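You operate a simulated robot arm through the tools that you are given. There is no shell and no other tool.

You run a simulated robot arm. Do the job below in one go: nothing can be reset, and whatever is moved stays where it is left.

TASK
Coat the puffs evenly, oil first, and tip them into the grey tray.
Fine: oil lever and seasoning lever 2 times each; at least 2 turns after the oil, at least 4 after the seasoning; stop the drum before tipping, raise it again.

It is judged by the outcome, as a careful person would: the job done as asked, and still so three seconds after it is handed in. It fails if anything else is knocked over, pushed out of place, dropped, spilled or broken.

THE ROBOT
A 6-joint arm with a two-finger gripper, fixed in place. Base frame: the origin is at the foot of the arm, x ahead of it, y to its left, z up. Readings come in mm, degrees, newtons and seconds.
With the tool pointing down near the work surface it reaches from about 240 to 780 mm from the base axis. Its first joint turns from -166.0 to 166.0 degrees. Payload 3.43 kg.
Tool frame: the origin (TCP) lies between the finger pads and is the grasp point; the fingertips stand 20 mm ahead of it; z points along the fingers, y is the line along which they close. Largest opening 190 mm; the body of the gripper starts 248 mm behind the TCP.
Orientation is told as [roll, pitch, yaw] about the base's x, y, z axes, in that order, counted from this pose: with the fingers straight down and closing along the base's y, the tool's x points along the base's -x, its y along +y and its z along -z.

THE INTERFACE
- The arm moves only by the tool arm_command. Its argument "series" is one flat list of numbers, 7 for each row, row after row: the shift along the tool's x, y, z in mm, then the turn, a rotation vector about the tool's x, y, z in degrees, then the gripper command, from -1 (shut) to 1 (fully open), values between in proportion. In form: [x, y, z, wx, wy, wz, gripper, x, y, z, wx, wy, wz, gripper, ...]. A call has 1 to 20 rows; each row is the pose to reach, as a shift and turn from the pose commanded when the call began, along the tool's axes at that moment. Rows are played at 5 a second. More than 50 mm and 8.6 degrees between two rows, or a gripper value outside its range, and nothing of the call is played. A pose out of reach is approached as far as the arm can. The call stops where the force on the tool passes 90 N (or 10 N more than at its start, if that is more) or the arm is blocked; 0.2 s more then pass. Each finger travels about 153 mm/s and halts on what it meets, pressing with about 41 N; the grip force reading is that of the motor and also rises with nothing between the fingers. The clock runs only during rows and for 0.2 s after the last one: add rows that repeat a pose to give the fingers time. The reply holds the time, the measured pose of the TCP, the force on the tool along the base axes, the opening and the grip force, in the units named above and with some noise, with the torque about the TCP (base axes, N m) and any sound that the robot's microphone picked up.
- Cameras (640 x 400 px; columns grow to the right, rows downward): "scene" is fixed at [219.6, -499.9, 1593.6]; the picture's right is [0.62, -0.78, 0.00], its down [-0.37, -0.29, -0.88] and it looks along [0.69, 0.55, -0.47] (base axes); focal length 271 px, centre (320, 200). "wrist" rides on the gripper at [70, -8, -288] in the tool frame; the picture's right is [0.12, 0.99, 0.00], its down [-0.96, 0.12, -0.25] and it looks along [-0.25, 0.03, 0.97] (tool axes); focal length 261 px, centre (320, 200). There is no depth. A picture from a camera that has moved, and an enlarged one, comes with that camera's place and axes in the base frame and with its lens.
- grab_frame(camera): a new picture of that camera. The clock stands still meanwhile.
- slide_trunk(by): slides the trunk up (or, below 0, down) by that many mm; the arm rides with it, the base frame stays. It gives what a move gives, with no picture.
- inspect(camera, box): a new picture of the part [left, top, right, bottom] of that camera's present view, enlarged. The clock stands still meanwhile.
- close_job(): hands the job in; it is judged then, once.

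Nothing tells you positions but the pictures and the camera data. Unless the task says otherwise, let go and move clear before handing in.

The tools are called after "Call:" as name(argument=value, ...) on one line, values as JSON. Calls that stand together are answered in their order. arm_command: Moves the arm, as the interface text tells. Its arguments: {"type":"object","properties":{"series":{"type":"array","items":{"type":"number"}}},"required":["series"]} The other tools are called the same way: slide_trunk (by) slides the trunk up or down; grab_frame (camera) takes a picture; inspect (camera, box) takes an enlarged picture of a part of a camera's view; close_job () hands the job in.

At the start:

```text
clock: 0.0
eef_pos: [566.1, -261.5, 1483.7]
tcp_rot: [0.0, 0.1, 0.0]
contact_force: [-0.2, 0.7, 0.4]
wrist_torque: [0.02, 0.01, -0.01]
opening: 190.1
finger_force: 0.1
trunk travel left (down, up): [-375.0, 65.0]
```

scene: 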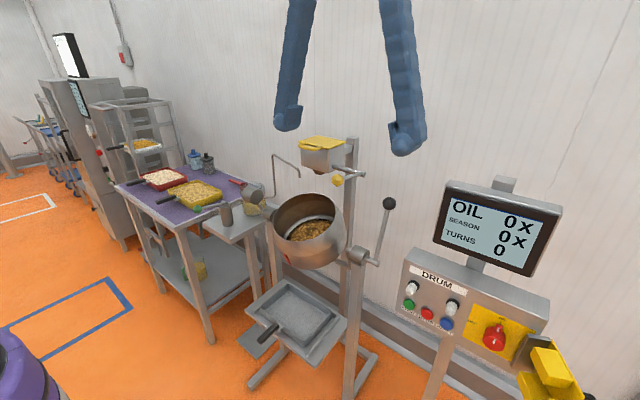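
wrist: 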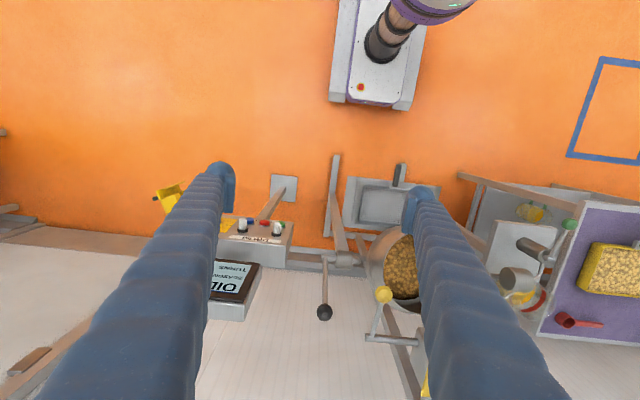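

I see a tilting drum with puffs, a yellow-lidded seasoning hopper above it, a control panel with knobs, buttons and a screen, and a grey tray below the drum. I'll look closer before moving anything.

Call:
inspect(camera="scene", box=[380, 170, 580, 400])

Call:
inspect(camera="scene", box=[230, 120, 430, 245])

Call:
inspect(camera="scene", box=[200, 180, 420, 400])

Call:
inspect(camera="wrist", box=[200, 140, 460, 400])

Call:
inspect(camera="scene", box=[90, 80, 290, 230])

```text
1.74 times, centred on (480, 285) of scene
camera zoom: at [219.6, -499.9, 1593.6], right [0.62, -0.78, 0.0], down [-0.37, -0.29, -0.88], along [0.69, 0.55, -0.47], focal length 471 px, centre (42, 52)
```

zoom: 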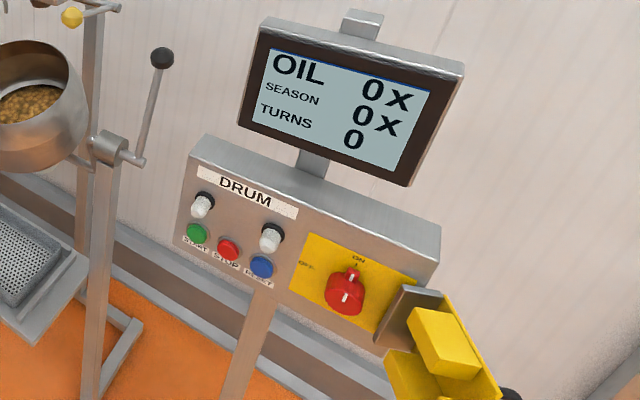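

```text
3.20 times, centred on (330, 182) of scene
camera zoom: at [219.6, -499.9, 1593.6], right [0.62, -0.78, 0.0], down [-0.37, -0.29, -0.88], along [0.69, 0.55, -0.47], focal length 867 px, centre (288, 256)
```

zoom: 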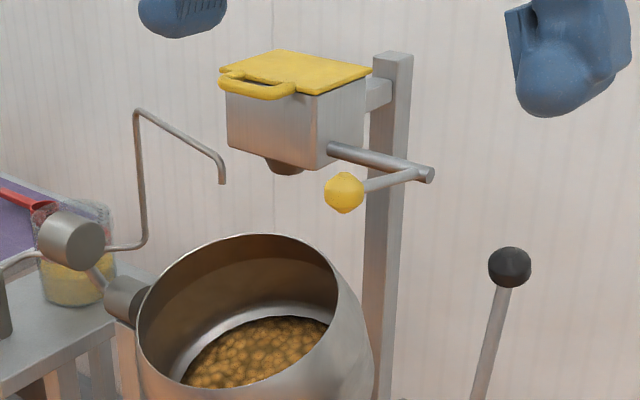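

```text
1.82 times, centred on (310, 290) of scene
camera zoom: at [219.6, -499.9, 1593.6], right [0.62, -0.78, 0.0], down [-0.37, -0.29, -0.88], along [0.69, 0.55, -0.47], focal length 492 px, centre (338, 36)
```

zoom: 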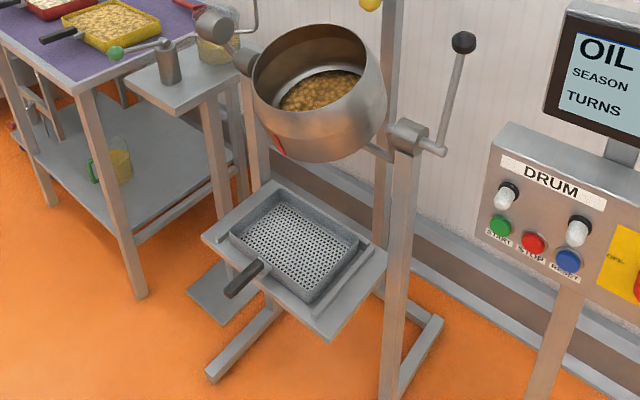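

```text
1.54 times, centred on (330, 270) of wrist
camera zoom: at [497.1, -272.4, 1772.1], right [-0.12, 0.99, 0.0], down [0.96, 0.12, 0.25], along [0.24, 0.03, -0.97], focal length 401 px, centre (305, 92)
```

zoom: 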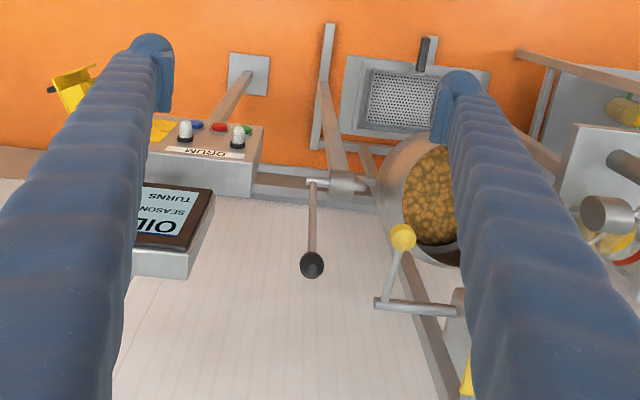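

```text
2.67 times, centred on (190, 155) of scene
camera zoom: at [219.6, -499.9, 1593.6], right [0.62, -0.78, 0.0], down [-0.37, -0.29, -0.88], along [0.69, 0.55, -0.47], focal length 722 px, centre (667, 320)
```

zoom: 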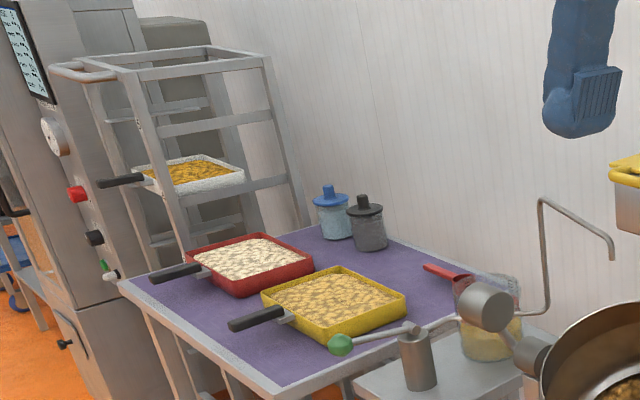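

The key points triangulate well from the two cameras: the green START button is near (789,-360,980), the black drum-lever ball near (931,-206,1194), the yellow knob near (805,-98,1281) and the green oil knob near (666,507,1029). I'll zoom in on the details next.

Call:
inspect(camera="scene", box=[395, 255, 485, 340])

Call:
inspect(camera="scene", box=[460, 300, 600, 400])

Call:
inspect(camera="scene", box=[180, 170, 290, 245])

Call:
inspect(camera="wrist", box=[440, 190, 600, 320])

Call:
inspect(camera="scene", box=[290, 125, 380, 195])

Call:
inspect(camera="scene", box=[260, 180, 400, 350])

```text
4.71 times, centred on (440, 298) of scene
camera zoom: at [219.6, -499.9, 1593.6], right [0.62, -0.78, 0.0], down [-0.37, -0.29, -0.88], along [0.69, 0.55, -0.47], focal length 1275 px, centre (-245, -259)
```

zoom: 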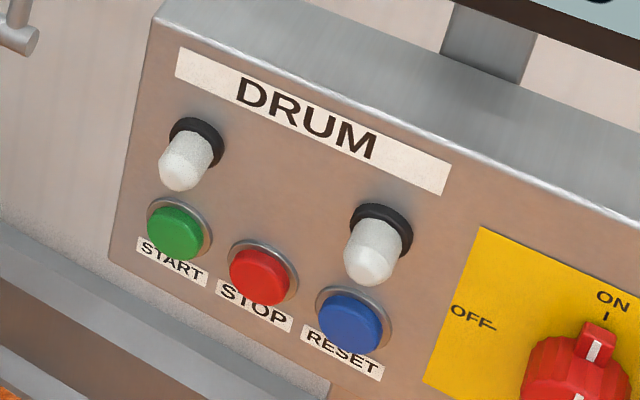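

```text
4.00 times, centred on (530, 350) of scene
camera zoom: at [219.6, -499.9, 1593.6], right [0.62, -0.78, 0.0], down [-0.37, -0.29, -0.88], along [0.69, 0.55, -0.47], focal length 1084 px, centre (-520, -400)
```

zoom: 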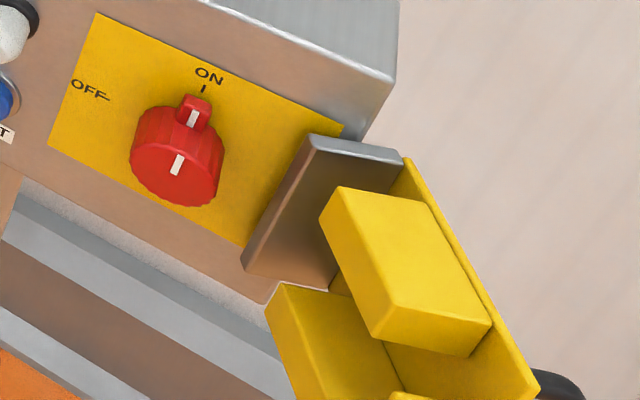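

```text
5.33 times, centred on (235, 208) of scene
camera zoom: at [219.6, -499.9, 1593.6], right [0.62, -0.78, 0.0], down [-0.37, -0.29, -0.88], along [0.69, 0.55, -0.47], focal length 1445 px, centre (773, 160)
```

zoom: 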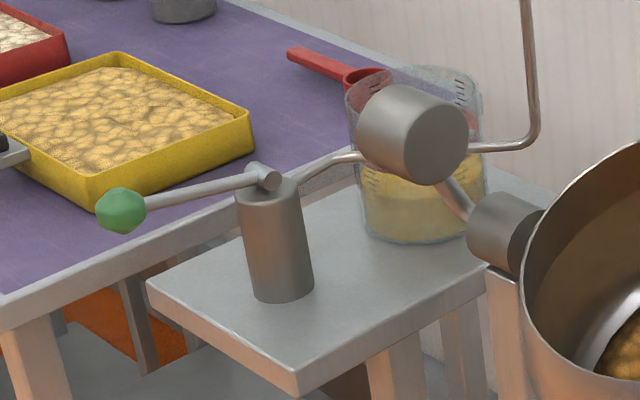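

```text
3.08 times, centred on (520, 255) of wrist
camera zoom: at [497.1, -272.4, 1772.1], right [-0.12, 0.99, 0.0], down [0.96, 0.12, 0.25], along [0.24, 0.03, -0.97], focal length 802 px, centre (-295, 31)
```

zoom: 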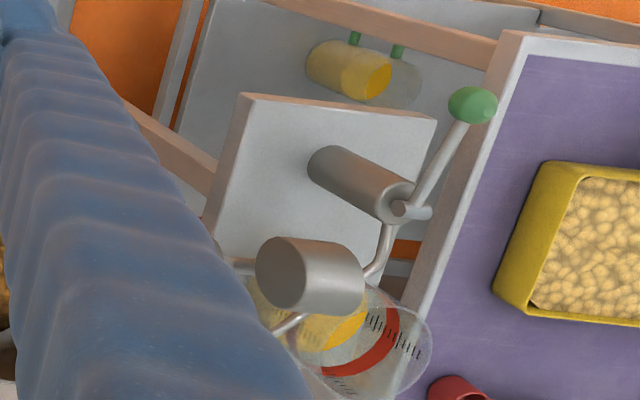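

```text
5.71 times, centred on (335, 160) of scene
camera zoom: at [219.6, -499.9, 1593.6], right [0.62, -0.78, 0.0], down [-0.37, -0.29, -0.88], along [0.69, 0.55, -0.47], focal length 1548 px, centre (234, 429)
```

zoom: 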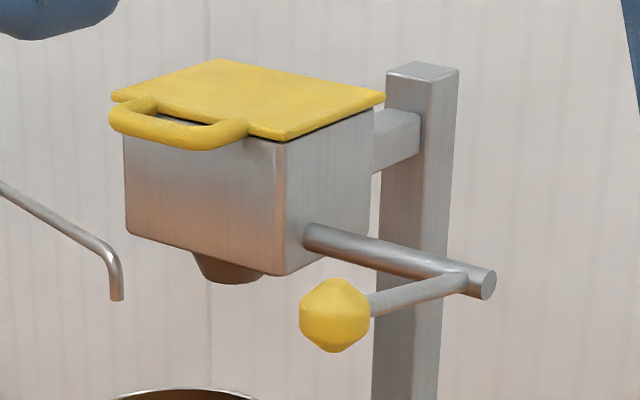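

```text
2.35 times, centred on (330, 265) of scene
camera zoom: at [219.6, -499.9, 1593.6], right [0.62, -0.78, 0.0], down [-0.37, -0.29, -0.88], along [0.69, 0.55, -0.47], focal length 637 px, centre (296, 47)
```

zoom: 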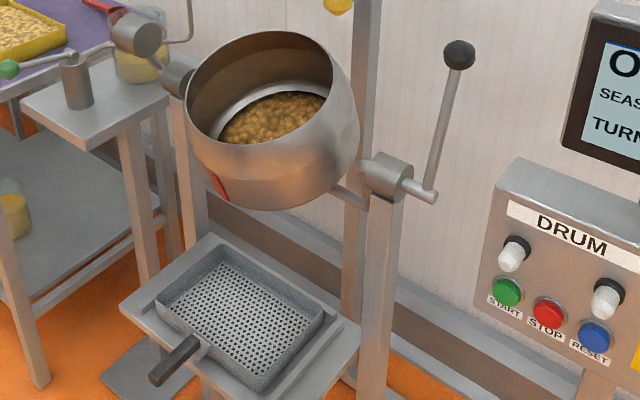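

The main switch is already ON and the buttons sit on a near-vertical face pressed along +x. I'll close the gripper and turn the tool to point forward while staying high and clear.

Call:
arm_command(series=[5, 0, 0, 0, -8, 0, -1, 10, 0, 0, 0, -16, 0, -1, 15, 0, 0, 0, -24, 0, -1, 20, 0, 0, 0, -32, 0, -1, 25, 0, 0, 0, -40, 0, -1, 30, 0, 0, 0, -48, 0, -1, 35, 0, 0, 0, -56, 0, -1, 40, 0, 0, 0, -64, 0, -1, 45, 0, 0, 0, -72, 0, -1, 50, 0, 0, 0, -80, 0, -1, 55, 0, 0, 0, -88, 0, -1, 55, 0, 0, 0, -90, 0, -1, 55, 0, 0, 0, -90, 0, -1])

```text
clock: 2.8
eef_pos: [529.0, -360.6, 1530.0]
tcp_rot: [-51.7, -89.9, 52.1]
contact_force: [0.2, 0.7, 0.2]
wrist_torque: [-0.01, -0.01, -0.05]
opening: 0.0
finger_force: 34.3
out of reach, approached as far as the arm can: row 9, 10, 11, 12, 13
trunk travel left (down, up): [-375.0, 65.0]
```

The tool now points forward, though the arm was too folded to reach that spot exactly. I'll move forward to get back into reach and see how the pose tracks.

Call:
arm_command(series=[0, 0, 40, 0, 0, 0, -1, 0, 0, 80, 0, 0, 0, -1, 0, 0, 100, 0, 0, 0, -1, 0, 0, 100, 0, 0, 0, -1])

Call:
grab_frame(camera="scene")

Call:
grab_frame(camera="wrist")

```text
clock: 3.8
eef_pos: [628.8, -360.6, 1526.9]
tcp_rot: [-73.8, -89.8, 73.9]
contact_force: [0.6, -0.4, -0.1]
wrist_torque: [0.03, -0.05, 0.01]
opening: 0.1
finger_force: 34.0
trunk travel left (down, up): [-375.0, 65.0]
```

```text
taken
```

scene: 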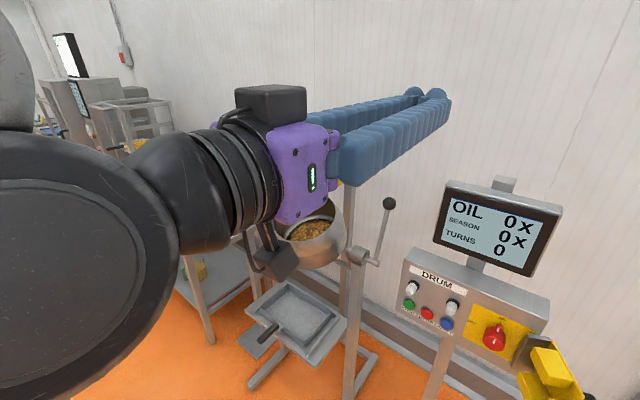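

```text
taken
camera wrist: at [341.7, -372.4, 1456.8], right [0.0, 0.99, -0.12], down [-0.25, 0.12, 0.96], along [0.97, 0.03, 0.25], focal length 261 px, centre (320, 200)
```

wrist: 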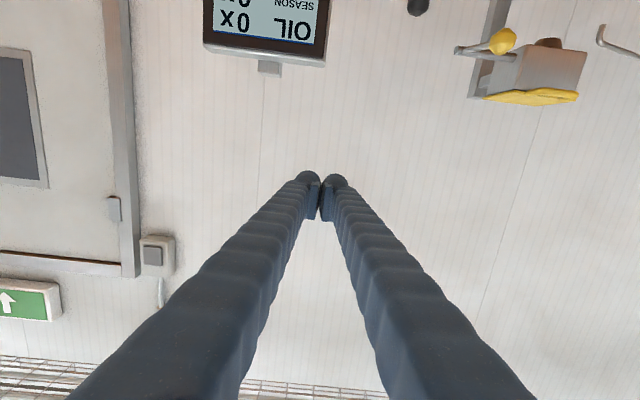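

The pose follows cleanly and no obstacle is near. I'll lower the trunk to bring the arm to working height for the panel.

Call:
slide_trunk(by=-300)

Call:
grab_frame(camera="scene")

Call:
grab_frame(camera="wrist")

```text
clock: 6.8
eef_pos: [628.9, -361.4, 1226.6]
tcp_rot: [-57.5, -89.9, 57.6]
contact_force: [-0.5, -0.9, 0.4]
wrist_torque: [0.0, -0.03, -0.02]
opening: 0.0
finger_force: 34.5
trunk travel left (down, up): [-75.0, 365.0]
```

```text
taken
```

scene: 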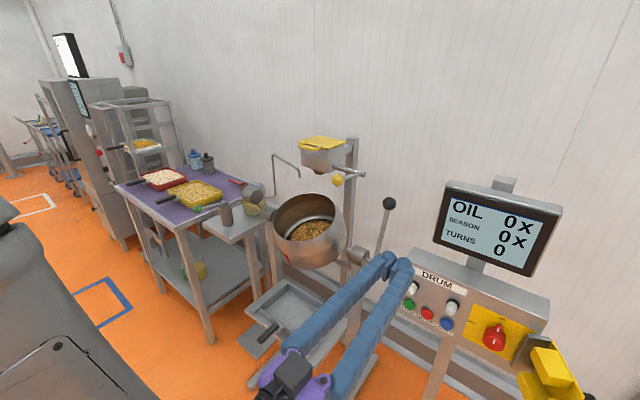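

```text
taken
camera wrist: at [342.0, -372.1, 1156.8], right [0.0, 0.99, -0.12], down [-0.25, 0.12, 0.96], along [0.97, 0.03, 0.24], focal length 261 px, centre (320, 200)
```

wrist: 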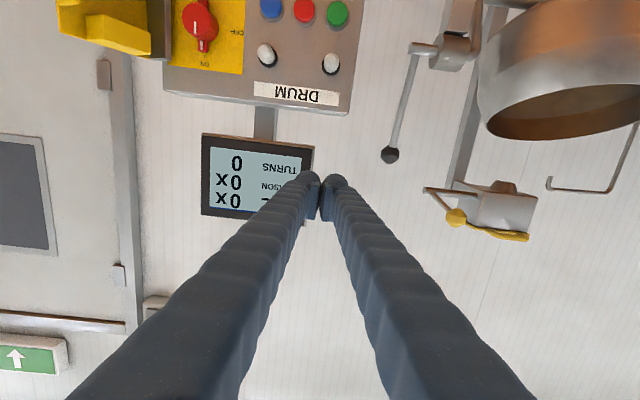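

The START button is confirmed at about (789,-363,979). I'll lower to its height and stop short of the panel to check alignment.

Call:
arm_command(series=[45, 0, 5, 0, 0, 0, -1, 90, 0, 10, 0, 0, 0, -1, 135, 0, 15, 0, 0, 0, -1, 180, 0, 30, 0, 0, 0, -1, 225, -1, 50, 0, 0, 0, -1, 249, -2, 70, 0, 0, 0, -1, 249, -2, 70, 0, 0, 0, -1])

Call:
grab_frame(camera="scene")

Call:
grab_frame(camera="wrist")

```text
clock: 8.4
eef_pos: [729.7, -420.6, 1029.9]
tcp_rot: [55.5, -86.5, -53.4]
contact_force: [0.8, -0.6, 0.3]
wrist_torque: [0.01, -0.07, 0.07]
opening: 0.1
finger_force: 34.8
out of reach, approached as far as the arm can: row 2, 3, 4, 5, 6, 7
trunk travel left (down, up): [-75.0, 365.0]
```

```text
taken
```

scene: 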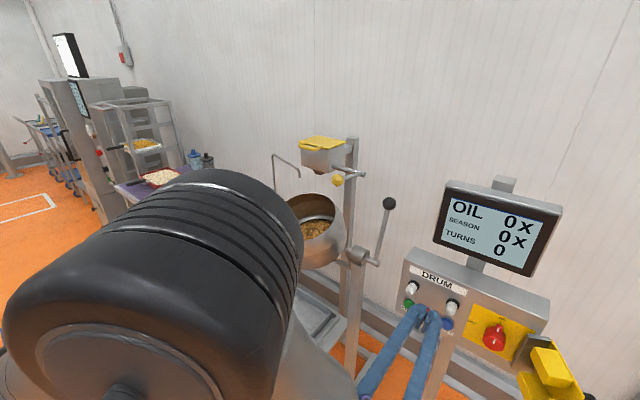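

```text
taken
camera wrist: at [440.8, -439.6, 969.4], right [-0.04, 1.0, -0.07], down [-0.22, 0.06, 0.97], along [0.98, 0.05, 0.21], focal length 261 px, centre (320, 200)
```

wrist: 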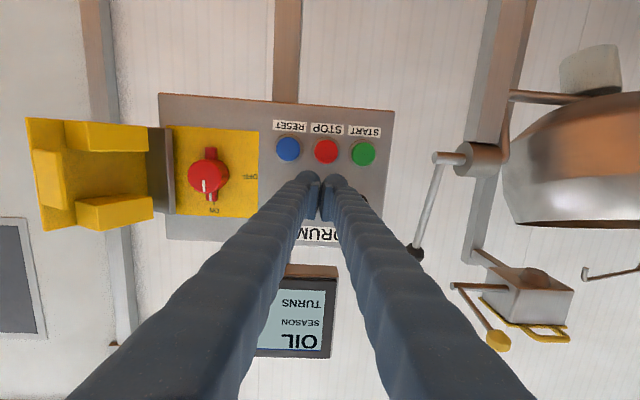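

The arm is at an inner reach limit here, with its tips between the two lamps and clear of everything. I'll lower the trunk the remaining 75 mm so the arm works at an easier height.

Call:
slide_trunk(by=-75)

Call:
arm_command(series=[-10, 20, 0, 0.7, -0.7, -1, -1, -20, 40, 0, 1.4, -1.4, -2, -1, -23, 57, 0, 2.1, -2, -2.9, -1, -23, 57, 0, 2.1, -2, -2.9, -1])

Call:
grab_frame(camera="wrist")

```text
clock: 9.5
eef_pos: [729.4, -421.5, 955.3]
tcp_rot: [55.4, -86.6, -53.3]
contact_force: [0.0, 0.5, 0.5]
wrist_torque: [0.02, 0.03, 0.01]
opening: 0.2
finger_force: 33.9
trunk travel left (down, up): [0.0, 440.0]
```

```text
clock: 10.5
eef_pos: [740.1, -388.7, 1012.2]
tcp_rot: [52.4, -88.4, -51.5]
contact_force: [0.4, 0.5, -0.2]
wrist_torque: [0.0, 0.0, -0.06]
opening: 0.0
finger_force: 34.7
out of reach, approached as far as the arm can: row 1, 2, 3, 4
trunk travel left (down, up): [0.0, 440.0]
```

```text
taken
camera wrist: at [452.9, -402.4, 946.9], right [-0.02, 1.0, -0.1], down [-0.23, 0.09, 0.97], along [0.97, 0.04, 0.23], focal length 261 px, centre (320, 200)
```

wrist: 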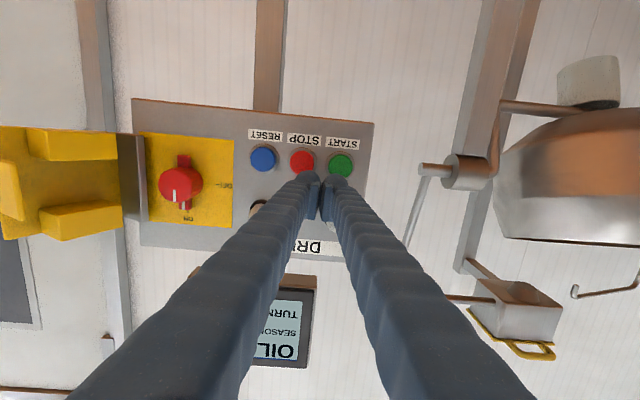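

Reach is limited because the wrist is too close to the base in this orientation. I'll yaw the tool so the gripper comes in from the right, which puts the wrist farther out, and back off from the panel.

Call:
arm_command(series=[0, -15, -8, -8, 0, 0, -1, 5, -15, -20, -16, 0, 0, -1, 15, -15, -35, -24, 0, 0, -1, 27, -11, -45, -30, -1.6, -1.5, -1, 27, -11, -45, -30, -1.6, -1.5, -1])

Call:
grab_frame(camera="wrist")

```text
clock: 11.7
eef_pos: [697.3, -400.8, 983.8]
tcp_rot: [-119.9, -87.8, 149.9]
contact_force: [-0.2, 0.3, -0.4]
wrist_torque: [0.0, -0.06, 0.05]
opening: 0.0
finger_force: 34.6
trunk travel left (down, up): [0.0, 440.0]
```

```text
taken
camera wrist: at [455.4, -555.9, 907.8], right [-0.49, 0.86, -0.15], down [-0.3, -0.01, 0.95], along [0.82, 0.51, 0.26], focal length 261 px, centre (320, 200)
```

wrist: 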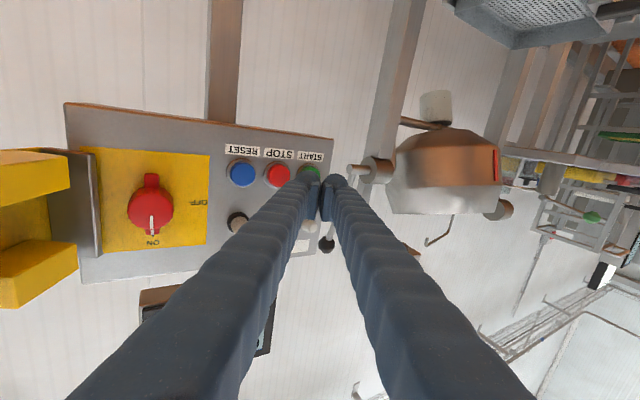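

This orientation reaches. I'll move in front of START, aiming the leading finger corner at the button centre.

Call:
arm_command(series=[4, 6, 31, 0, 0, 0, -1, 6.5, 13.4, 62.6, 0, 0, 0, -1, 6.5, 13.4, 62.6, 0, 0, 0, -1])

Call:
inspect(camera="wrist", box=[220, 100, 420, 260])

Call:
inspect(camera="scene", box=[380, 250, 500, 350])

```text
clock: 12.5
eef_pos: [745.0, -357.3, 976.5]
tcp_rot: [-118.8, -87.8, 148.6]
contact_force: [-0.5, -0.8, -0.4]
wrist_torque: [0.03, -0.01, 0.07]
opening: 0.0
finger_force: 34.1
trunk travel left (down, up): [0.0, 440.0]
```

```text
2.50 times, centred on (320, 180) of wrist
camera zoom: at [503.5, -512.5, 902.2], right [-0.49, 0.86, -0.15], down [-0.3, 0.0, 0.95], along [0.82, 0.51, 0.26], focal length 652 px, centre (320, 250)
```

zoom: 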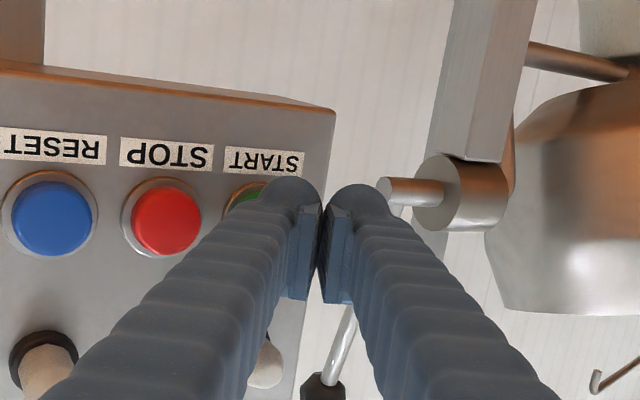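

```text
4.00 times, centred on (440, 300) of scene
camera zoom: at [219.6, -499.9, 1593.6], right [0.62, -0.78, 0.0], down [-0.37, -0.29, -0.88], along [0.69, 0.55, -0.47], focal length 1084 px, centre (-160, -200)
```

zoom: 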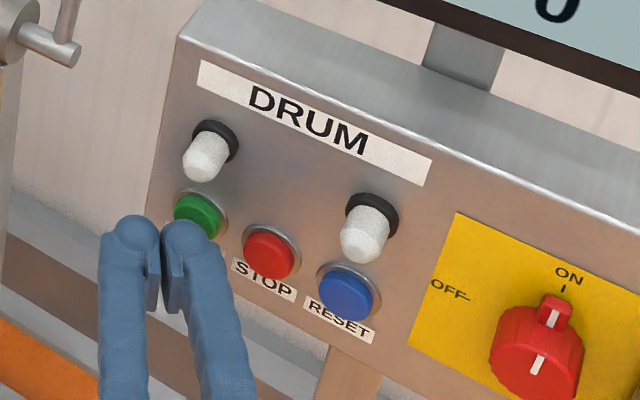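

The -y fingertip is lined up with START. I'll press along +x in small steps.

Call:
arm_command(series=[0.2, -6.5, 3, 0, 0, 0, -1, 0.5, -10, 9, 0, 0, 0, -1, 0.6, -12.4, 13.6, 0, 0, 0, -1, 0.6, -12.4, 13.6, 0, 0, 0, -1])

Call:
inspect(camera="scene", box=[380, 170, 580, 350])

```text
clock: 13.5
eef_pos: [763.6, -361.5, 976.2]
tcp_rot: [-119.0, -87.8, 148.9]
contact_force: [-1.4, 0.4, 0.7]
wrist_torque: [0.01, 0.02, -0.04]
opening: 0.0
finger_force: 34.0
trunk travel left (down, up): [0.0, 440.0]
```

```text
2.22 times, centred on (480, 260) of scene
camera zoom: at [219.6, -499.9, 1593.6], right [0.62, -0.78, 0.0], down [-0.37, -0.29, -0.88], along [0.69, 0.55, -0.47], focal length 602 px, centre (-36, 67)
```

zoom: 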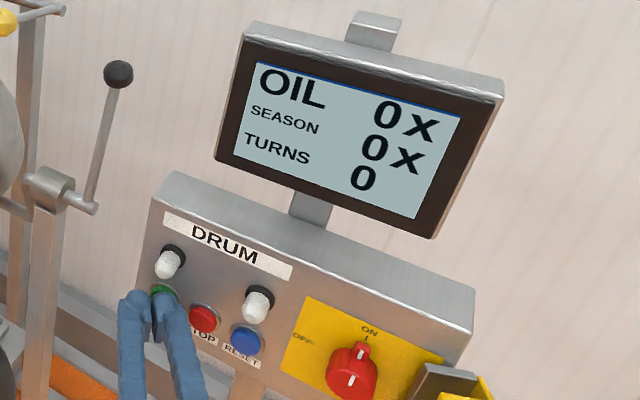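

No contact yet, so I'll keep pressing in small steps.

Call:
arm_command(series=[0.1, -2, 3.5, 0, 0, 0, -1, 0.25, -4, 7, 0, 0, 0, -1, 0.25, -5, 8.7, 0, 0, 0, -1, 0.25, -5, 8.7, 0, 0, 0, -1])

Call:
inspect(camera="scene", box=[380, 250, 500, 350])

```text
clock: 14.5
eef_pos: [771.3, -362.1, 978.6]
tcp_rot: [-120.1, -87.8, 150.1]
contact_force: [-25.8, -1.6, -9.9]
wrist_torque: [0.05, 0.45, -0.23]
opening: 0.0
finger_force: 34.5
trunk travel left (down, up): [0.0, 440.0]
heard: click
```

```text
4.00 times, centred on (440, 300) of scene
camera zoom: at [219.6, -499.9, 1593.6], right [0.62, -0.78, 0.0], down [-0.37, -0.29, -0.88], along [0.69, 0.55, -0.47], focal length 1084 px, centre (-160, -200)
```

zoom: 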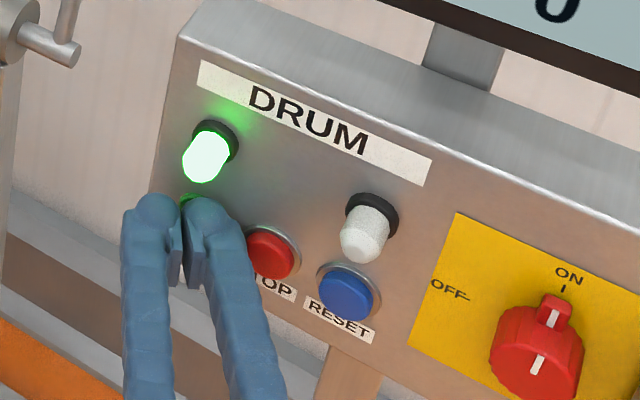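

The click sounded and the green run lamp is lit, so the drum is started. I'll back straight off, raise the trunk and look at the screen.

Call:
arm_command(series=[-1, 12.5, -21.6, 0, 0, 0, -1, -2.3, 35, -60.6, 0, 0, 0, -1, -2.3, 35, -60.6, 0, 0, 0, -1])

Call:
slide_trunk(by=240)

Call:
grab_frame(camera="scene")

```text
clock: 15.3
eef_pos: [701.6, -363.6, 977.2]
tcp_rot: [-119.5, -87.7, 149.3]
contact_force: [0.5, 0.9, 0.1]
wrist_torque: [-0.03, 0.02, 0.01]
opening: 0.0
finger_force: 34.3
trunk travel left (down, up): [0.0, 440.0]
```

```text
clock: 17.8
eef_pos: [703.0, -362.6, 1215.7]
tcp_rot: [-119.3, -87.8, 149.4]
contact_force: [0.1, 0.0, -0.1]
wrist_torque: [0.01, -0.05, 0.0]
opening: 0.0
finger_force: 34.3
trunk travel left (down, up): [-240.0, 200.0]
```

```text
taken
```

scene: 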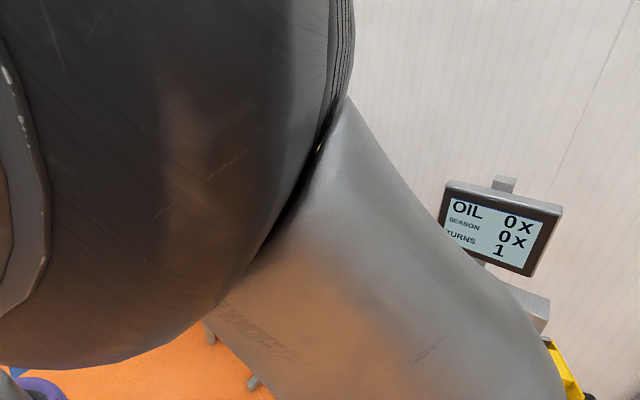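

The drum is turning, with the counter at 1. Next I'll tilt the tool downward and retreat to a high corridor on the way to the oil lever.

Call:
arm_command(series=[-17, 18, -9, 0, 7.1, 0, -1, -34, 37, -18, 0, 14.3, 0, -1, -51, 55, -27, 0, 21.4, 0, -1, -68, 74, -36, 0, 28.6, 0, -1, -85, 92, -45, 0, 35.7, 0, -1, -102, 111, -54, 0, 42.9, 0, -1, -119.6, 129.5, -62.8, 0, 50, 0, -1, -119.6, 129.5, -62.8, 0, 50, 0, -1])

Call:
grab_frame(camera="scene")

Call:
grab_frame(camera="wrist")

```text
clock: 19.6
eef_pos: [582.2, -279.5, 1330.7]
tcp_rot: [-2.6, -41.0, 31.7]
contact_force: [0.2, 1.1, -0.1]
wrist_torque: [-0.09, 0.05, -0.04]
opening: 0.0
finger_force: 34.2
trunk travel left (down, up): [-240.0, 200.0]
```

```text
taken
```

scene: 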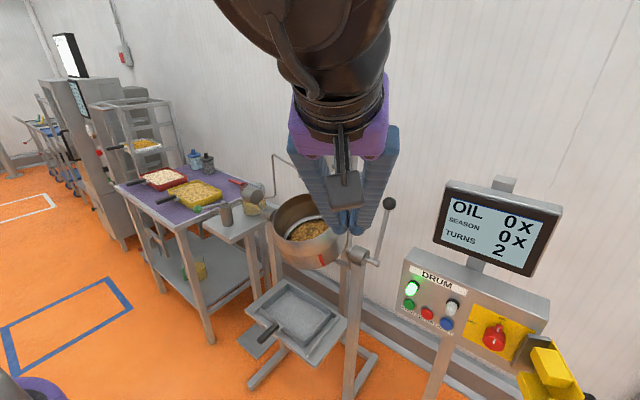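

```text
taken
camera wrist: at [374.1, -404.7, 1502.8], right [-0.57, 0.81, -0.11], down [0.42, 0.4, 0.81], along [0.71, 0.42, -0.57], focal length 261 px, centre (320, 200)
```

wrist: 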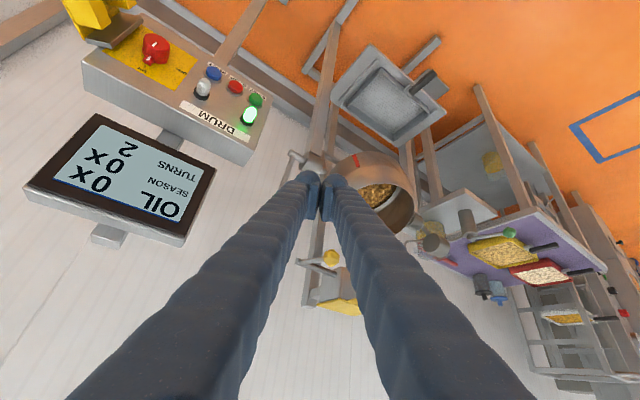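

The drum makes roughly one turn per 2.3 s, and the counter is at 2. I'll swing across the front to a viewpoint near the oil lever.

Call:
arm_command(series=[-15.7, 40, 14.5, 1.1, 0.06, 1.26, -1, -31.5, 80.1, 29, 2.2, 0.12, 2.5, -1, -47.2, 120.1, 43.5, 3.3, 0.17, 3.8, -1, -63, 160.2, 58, 4.4, 0.23, 5, -1, -78.7, 200.2, 72.6, 5.5, 0.29, 6.3, -1, -94.5, 240.2, 87.1, 6.6, 0.35, 7.5, -1, -110.2, 280.3, 101.6, 7.7, 0.4, 8.8, -1, -126, 320.3, 116.1, 8.7, 0.46, 10.1, -1, -141.7, 360.4, 130.6, 9.8, 0.52, 11.3, -1, -157.5, 400.4, 145.1, 10.9, 0.58, 12.6, -1, -173.2, 440.4, 159.6, 12, 0.64, 13.8, -1, -189, 480.5, 174.2, 13.1, 0.7, 15.1, -1, -204.7, 520.5, 188.7, 14.2, 0.75, 16.3, -1, -220.5, 560.6, 203.2, 15.3, 0.81, 17.6, -1, -236.2, 600.6, 217.7, 16.4, 0.87, 18.85, 0, -236.2, 600.6, 217.7, 16.4, 0.87, 18.85, 0])

Call:
grab_frame(camera="scene")

Call:
grab_frame(camera="wrist")

```text
clock: 22.8
eef_pos: [624.5, 292.4, 1314.4]
tcp_rot: [-1.4, -41.8, -3.8]
contact_force: [-1.6, 0.2, -0.4]
wrist_torque: [0.17, -0.08, 0.12]
opening: 95.2
finger_force: 0.2
trunk travel left (down, up): [-240.0, 200.0]
stopped in row 15: the arm was blocked; the commanded pose is now the measured one
```

```text
taken
```

scene: 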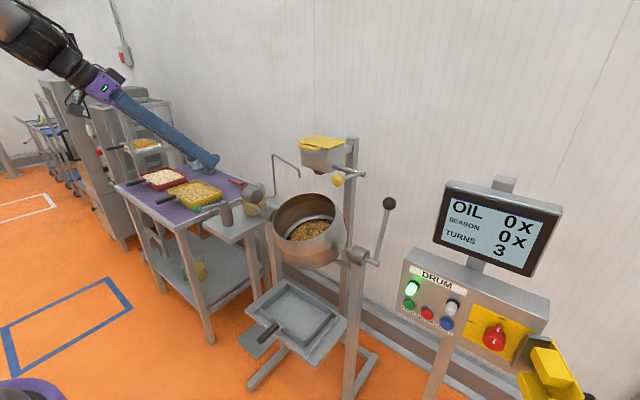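

```text
taken
camera wrist: at [381.9, 305.3, 1481.8], right [-0.01, 1.0, -0.1], down [0.56, 0.08, 0.82], along [0.83, -0.05, -0.56], focal length 261 px, centre (320, 200)
```

wrist: 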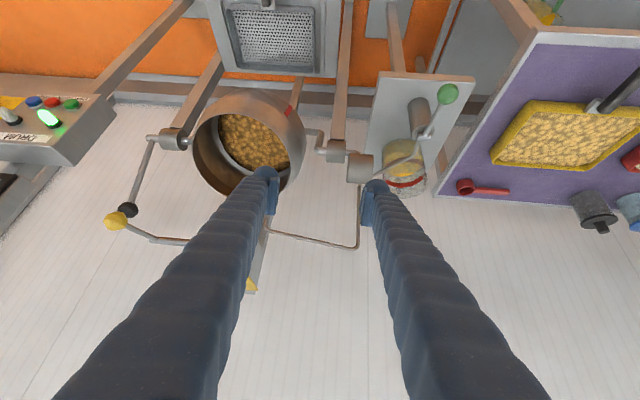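

The arm stopped at a limit of its own rather than on an obstacle, as the force is near zero. The knob re-triangulates to (668,503,1029), so I'll head toward it from here in gentler steps.

Call:
arm_command(series=[20, 25, 15, 0, 0, 0, 0, 40, 50, 30, 0, 0, 0, 0, 60, 75, 46, 0, 0, 0, 0, 79, 100.7, 61, 0, 0, 0, 0, 79, 100.7, 61, 0, 0, 0, 0])

```text
clock: 24.2
eef_pos: [650.9, 335.4, 1300.6]
tcp_rot: [7.0, -45.3, -15.1]
contact_force: [0.0, -0.6, 0.8]
wrist_torque: [0.15, -0.01, 0.14]
opening: 94.9
finger_force: 0.1
trunk travel left (down, up): [-240.0, 200.0]
stopped in row 5: the arm was blocked; the commanded pose is now the measured one
```

The arm was blocked again with the tool twisting, so I need to see what is holding it.

Call:
grab_frame(camera="scene")

Call:
grab_frame(camera="wrist")

Call:
inspect(camera="scene", box=[0, 0, 240, 150])

```text
taken
```

scene: 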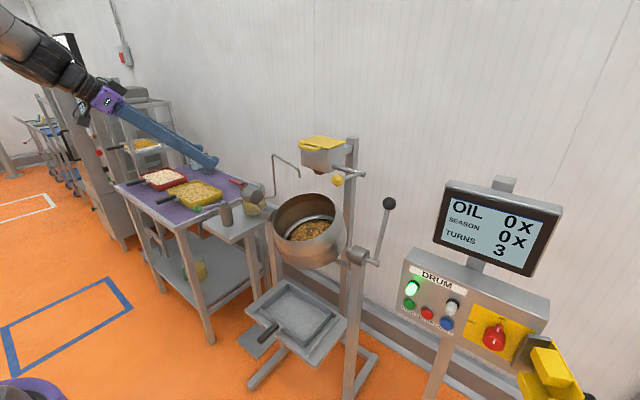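

```text
taken
camera wrist: at [397.1, 356.0, 1449.4], right [0.09, 1.0, 0.0], down [0.5, -0.05, 0.87], along [0.86, -0.08, -0.5], focal length 261 px, centre (320, 200)
```

wrist: 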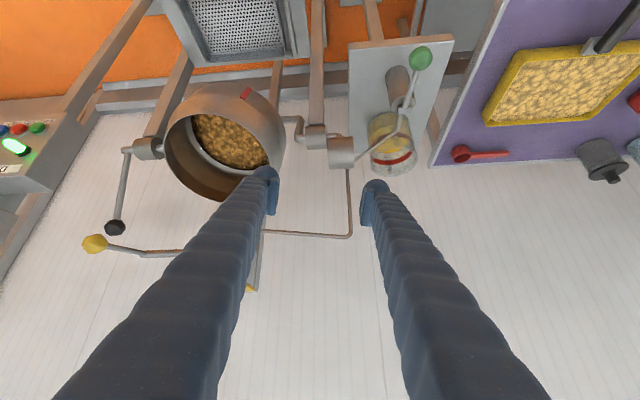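

```text
2.67 times, centred on (120, 75) of scene
camera zoom: at [219.6, -499.9, 1593.6], right [0.62, -0.78, 0.0], down [-0.37, -0.29, -0.88], along [0.69, 0.55, -0.47], focal length 722 px, centre (853, 533)
```

zoom: 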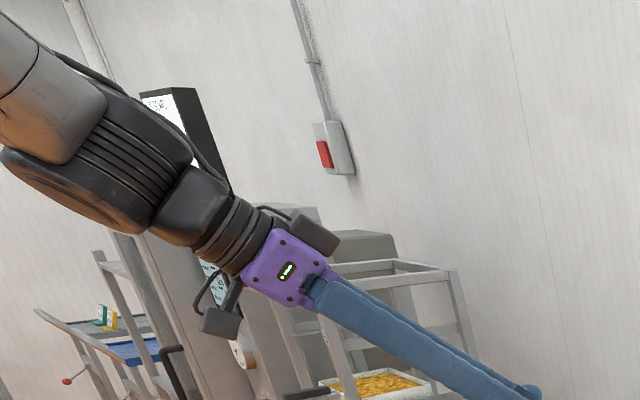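

Nothing is touching. The wrist is nearly in line with the forearm, which is a singular posture. I'll bend the tool down to leave the singularity, keeping the TCP in place.

Call:
arm_command(series=[-3, 0, -3, 0, 5, 0, 0, -6, 0, -6, 0, 10, 0, 0, -10, 0, -10, 0, 15, 0, 0, -10, 0, -10, 0, 20, 0, 0, -10, 0, -10, 0, 25, 0, 0, -10, 0, -10, 0, 30, 0, 0, -10, 0, -10, 0, 35, 0, 0, -10, 0, -10, 0, 35, 0, 0])

Call:
grab_frame(camera="scene")

```text
clock: 26.0
eef_pos: [649.3, 340.4, 1305.4]
tcp_rot: [4.5, -10.1, -10.5]
contact_force: [-1.3, -0.4, 0.6]
wrist_torque: [0.01, 0.0, -0.04]
opening: 95.0
finger_force: 0.1
trunk travel left (down, up): [-240.0, 200.0]
```

```text
taken
```

scene: 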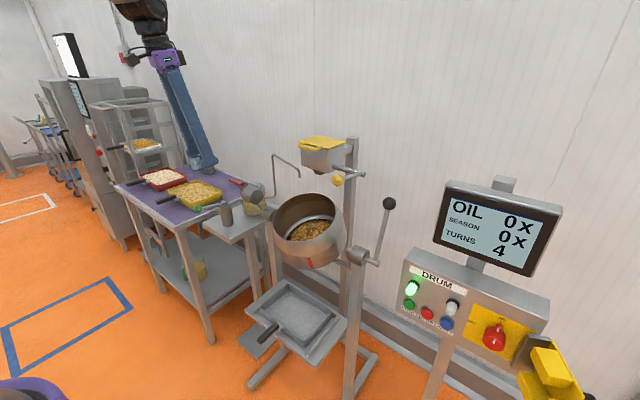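

That worked: the wrist is bent and the pose follows. Next I'll straighten the yaw, tilt to about -20° and come above the oil knob.

Call:
arm_command(series=[13, 24, 29, 0.1, -1.6, -1.9, 0, 26, 48, 58, 0.2, -3.2, -3.8, 0, 39, 72, 87, 0.3, -4.9, -5.8, 0, 52, 96, 116, 0.5, -6.5, -7.7, 0, 65, 120, 145, 0.6, -8.1, -9.7, 0, 77.9, 143.7, 173.7, 0.7, -9.8, -11.6, 0, 77.9, 143.7, 173.7, 0.7, -9.8, -11.6, 0])

Call:
grab_frame(camera="scene")

Call:
grab_frame(camera="wrist")

```text
clock: 27.6
eef_pos: [628.8, 503.5, 1130.4]
tcp_rot: [0.6, -20.6, 1.0]
contact_force: [-0.3, 0.0, -0.1]
wrist_torque: [-0.09, 0.0, -0.05]
opening: 95.0
finger_force: 0.0
trunk travel left (down, up): [-240.0, 200.0]
```

```text
taken
```

scene: 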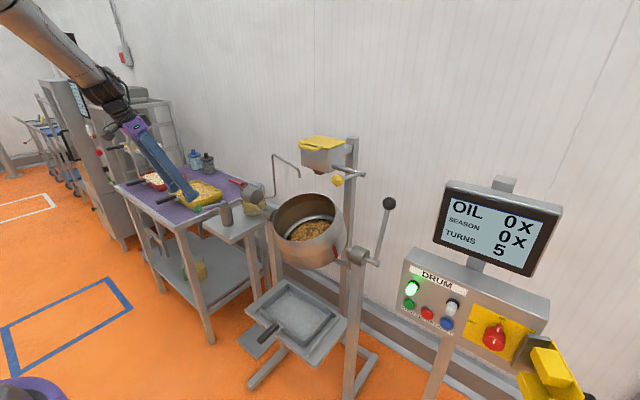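

```text
taken
camera wrist: at [462.8, 486.6, 1375.8], right [-0.13, 0.99, -0.03], down [0.81, 0.13, 0.57], along [0.57, 0.05, -0.82], focal length 261 px, centre (320, 200)
```

wrist: 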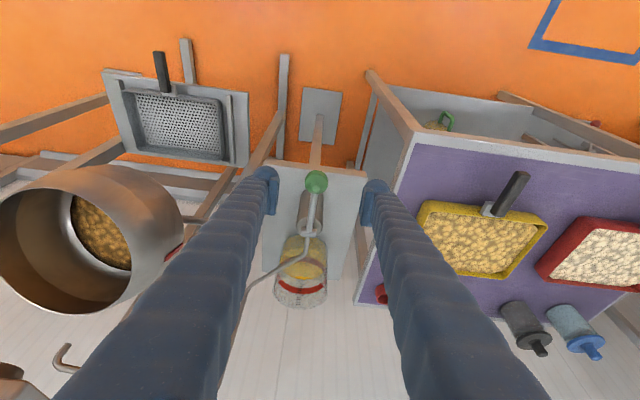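

The knob is centred between the open fingers, at about (670,500,1029). I'll descend around it and close gently on it.

Call:
arm_command(series=[-0.5, -1, 27, 0, 0, 0, 0, -1, -2.5, 54, 0, 0, 0, 0, -1.5, -4, 81, 0, 0, 0, 0, -1.9, -4.2, 108.6, 0, 0, 0, 0, -1.9, -4.2, 108.6, 0, 0, 0, 0])

Call:
inspect(camera="scene", box=[140, 160, 280, 250])

Call:
inspect(camera="wrist", box=[220, 120, 420, 260])

```text
clock: 28.8
eef_pos: [672.6, 499.9, 1029.4]
tcp_rot: [0.6, -20.5, 1.0]
contact_force: [0.3, -0.5, -0.2]
wrist_torque: [-0.02, -0.04, -0.03]
opening: 95.0
finger_force: 0.1
trunk travel left (down, up): [-240.0, 200.0]
```

```text
4.44 times, centred on (210, 205) of scene
camera zoom: at [219.6, -499.9, 1593.6], right [0.62, -0.78, 0.0], down [-0.37, -0.29, -0.88], along [0.69, 0.55, -0.47], focal length 1204 px, centre (809, 178)
```

zoom: 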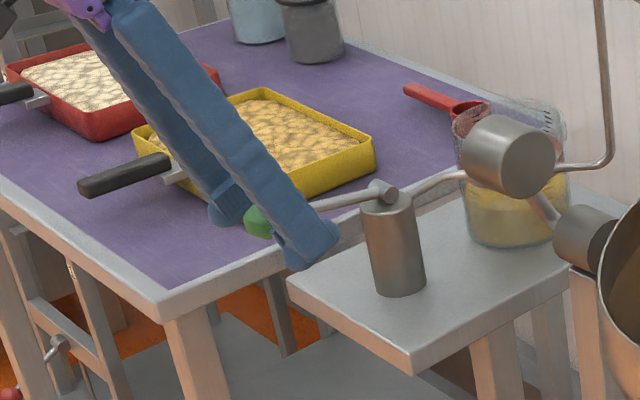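

```text
2.86 times, centred on (320, 190) of wrist
camera zoom: at [506.3, 483.6, 1274.9], right [-0.13, 0.99, -0.03], down [0.81, 0.13, 0.57], along [0.57, 0.05, -0.82], focal length 745 px, centre (320, 229)
```

zoom: 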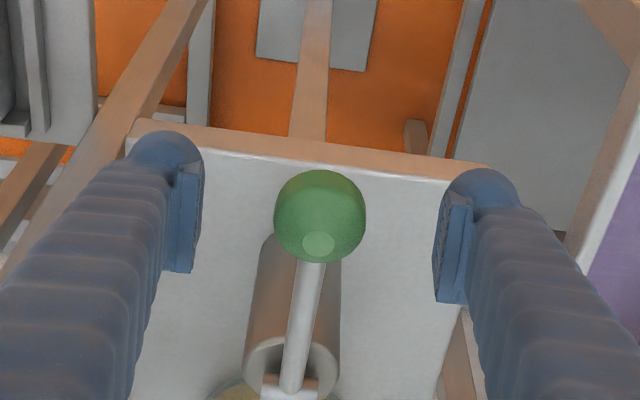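

The knob sits squarely between the pads, so I'll close on it.

Call:
arm_command(series=[0, 0, 0, 0, 0, 0, -1, 0, 0, 0, 0, 0, 0, -1, 0, 0, 0, 0, 0, 0, -1])

```text
clock: 29.6
eef_pos: [671.6, 500.4, 1030.2]
tcp_rot: [0.7, -20.5, 1.0]
contact_force: [1.6, -3.5, 0.1]
wrist_torque: [0.0, -0.06, -0.01]
opening: 31.5
finger_force: 45.0
trunk travel left (down, up): [-240.0, 200.0]
```

The knob is gripped at 31.5 mm. I'll pull the lever down along its arc and watch the force and sound.

Call:
arm_command(series=[4, 0, 9, 0, 0, 0, -1, 7.7, 0, 18.3, 0, 0, 0, -1, 10.3, 0, 27.7, 0, 0, 0, -1, 12, 0, 37.1, 0, 0, 0, -1, 12, 0, 37.1, 0, 0, 0, -1])

Call:
inspect(camera="scene", box=[140, 160, 280, 250])

Call:
grab_frame(camera="scene")

```text
clock: 30.8
eef_pos: [671.8, 500.8, 992.2]
tcp_rot: [0.7, -20.5, 1.0]
contact_force: [-6.2, -5.0, 9.2]
wrist_torque: [0.08, -0.84, 0.02]
opening: 31.5
finger_force: 44.8
trunk travel left (down, up): [-240.0, 200.0]
```

```text
4.44 times, centred on (210, 205) of scene
camera zoom: at [219.6, -499.9, 1593.6], right [0.62, -0.78, 0.0], down [-0.37, -0.29, -0.88], along [0.69, 0.55, -0.47], focal length 1204 px, centre (809, 178)
```

zoom: 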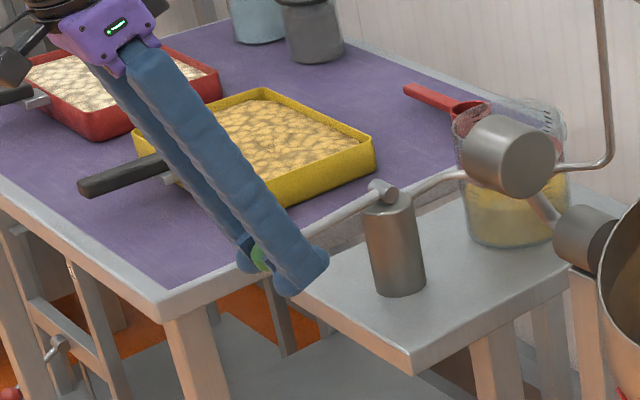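

```text
taken
```

scene: 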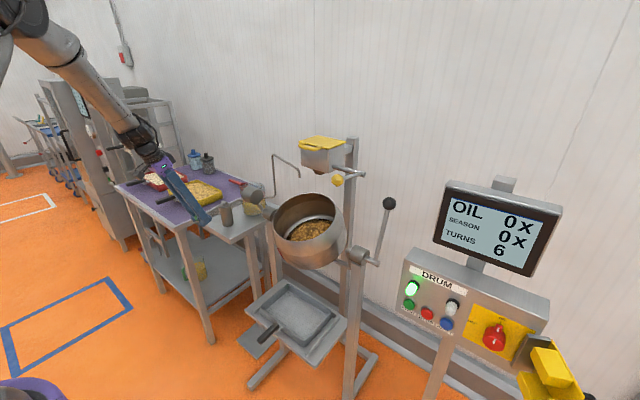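

The lever is moving against a light spring. I'll continue the stroke.

Call:
arm_command(series=[1, 0, 10, 0, 0, 0, -1, 2, 0, 19.4, 0, 0, 0, -1, 1.5, 0, 29, 0, 0, 0, -1, 0, 0, 38.5, 0, 0, 0, -1, 0, 0, 38.5, 0, 0, 0, -1])

Call:
grab_frame(camera="scene")

Call:
inspect(camera="scene", box=[140, 160, 280, 250])

```text
clock: 32.0
eef_pos: [683.7, 500.7, 958.5]
tcp_rot: [0.8, -20.6, 1.0]
contact_force: [-22.7, -15.8, 36.3]
wrist_torque: [0.01, 0.53, 0.11]
opening: 31.9
finger_force: 45.2
trunk travel left (down, up): [-240.0, 200.0]
```

```text
taken
```

scene: 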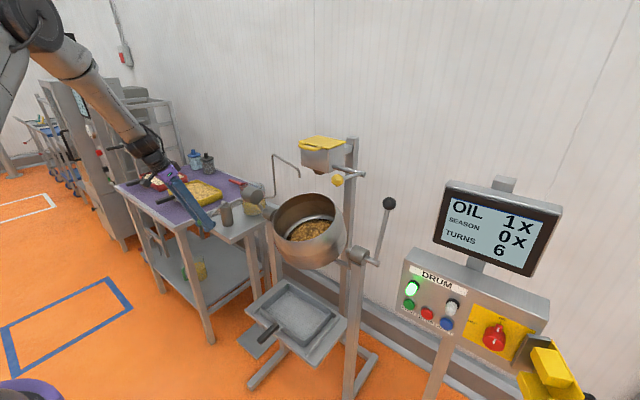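

```text
4.44 times, centred on (210, 205) of scene
camera zoom: at [219.6, -499.9, 1593.6], right [0.62, -0.78, 0.0], down [-0.37, -0.29, -0.88], along [0.69, 0.55, -0.47], focal length 1204 px, centre (809, 178)
```

zoom: 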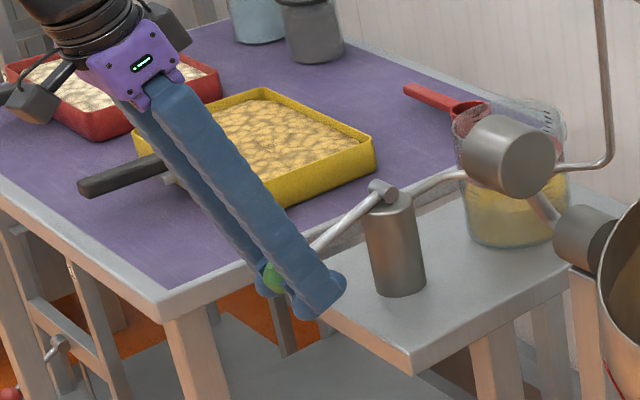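

The screen shows OIL 1x. I'll return the lever fully to the top and make the second stroke the same way.

Call:
arm_command(series=[1.5, 0, -9.5, 0, 0, 0, -1, 2, 0, -19.1, 0, 0, 0, -1, 1, 0, -28.5, 0, 0, 0, -1, 0, 0, -38.5, 0, 0, 0, -1, -1.7, 0, -47.9, 0, 0, 0, -1, -4.3, 0, -57.2, 0, 0, 0, -1, -8, 0, -66.6, 0, 0, 0, -1, -12, 0, -75.6, 0, 0, 0, -1, -12, 0, -75.6, 0, 0, 0, -1, -12, 0, -75.6, 0, 0, 0, -1])

Call:
grab_frame(camera="scene")

Call:
arm_command(series=[4, 0, 9, 0, 0, 0, -1, 7.7, 0, 18.3, 0, 0, 0, -1, 10.3, 0, 27.7, 0, 0, 0, -1, 12, 0, 37.1, 0, 0, 0, -1, 13, 0, 47.1, 0, 0, 0, -1, 14, 0, 56.5, 0, 0, 0, -1, 13.5, 0, 66.1, 0, 0, 0, -1, 12, 0, 75, 0, 0, 0, -1, 12, 0, 75, 0, 0, 0, -1])

Call:
grab_frame(camera="scene")

```text
clock: 34.2
eef_pos: [670.6, 500.1, 1028.2]
tcp_rot: [0.4, -20.3, 1.1]
contact_force: [17.2, 11.3, -40.5]
wrist_torque: [-0.13, 0.1, -0.07]
opening: 31.7
finger_force: 45.0
trunk travel left (down, up): [-240.0, 200.0]
```

```text
taken
```

scene: 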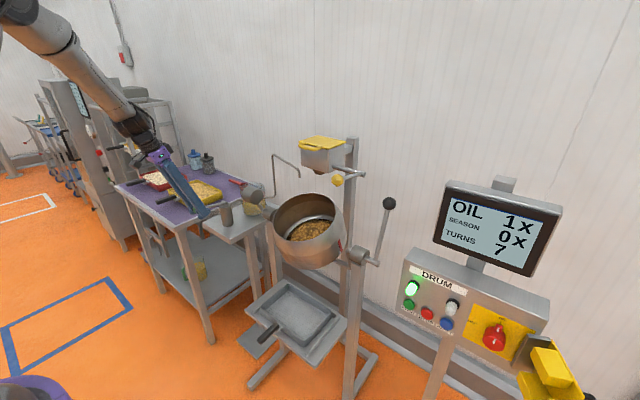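

```text
clock: 36.2
eef_pos: [683.2, 500.7, 958.0]
tcp_rot: [0.7, -20.6, 0.9]
contact_force: [-39.5, -11.7, 23.0]
wrist_torque: [0.15, 0.06, 0.06]
opening: 31.8
finger_force: 45.1
trunk travel left (down, up): [-240.0, 200.0]
```

```text
taken
```

scene: 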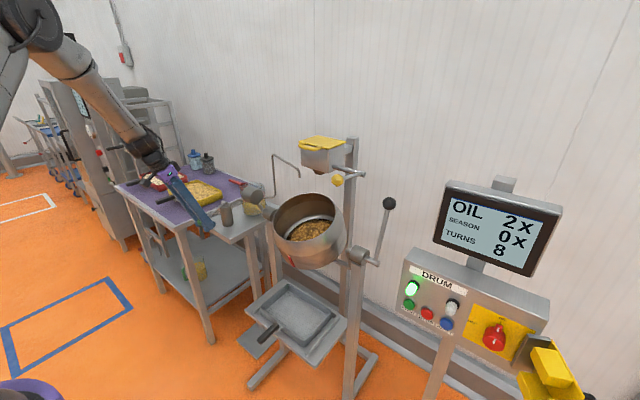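

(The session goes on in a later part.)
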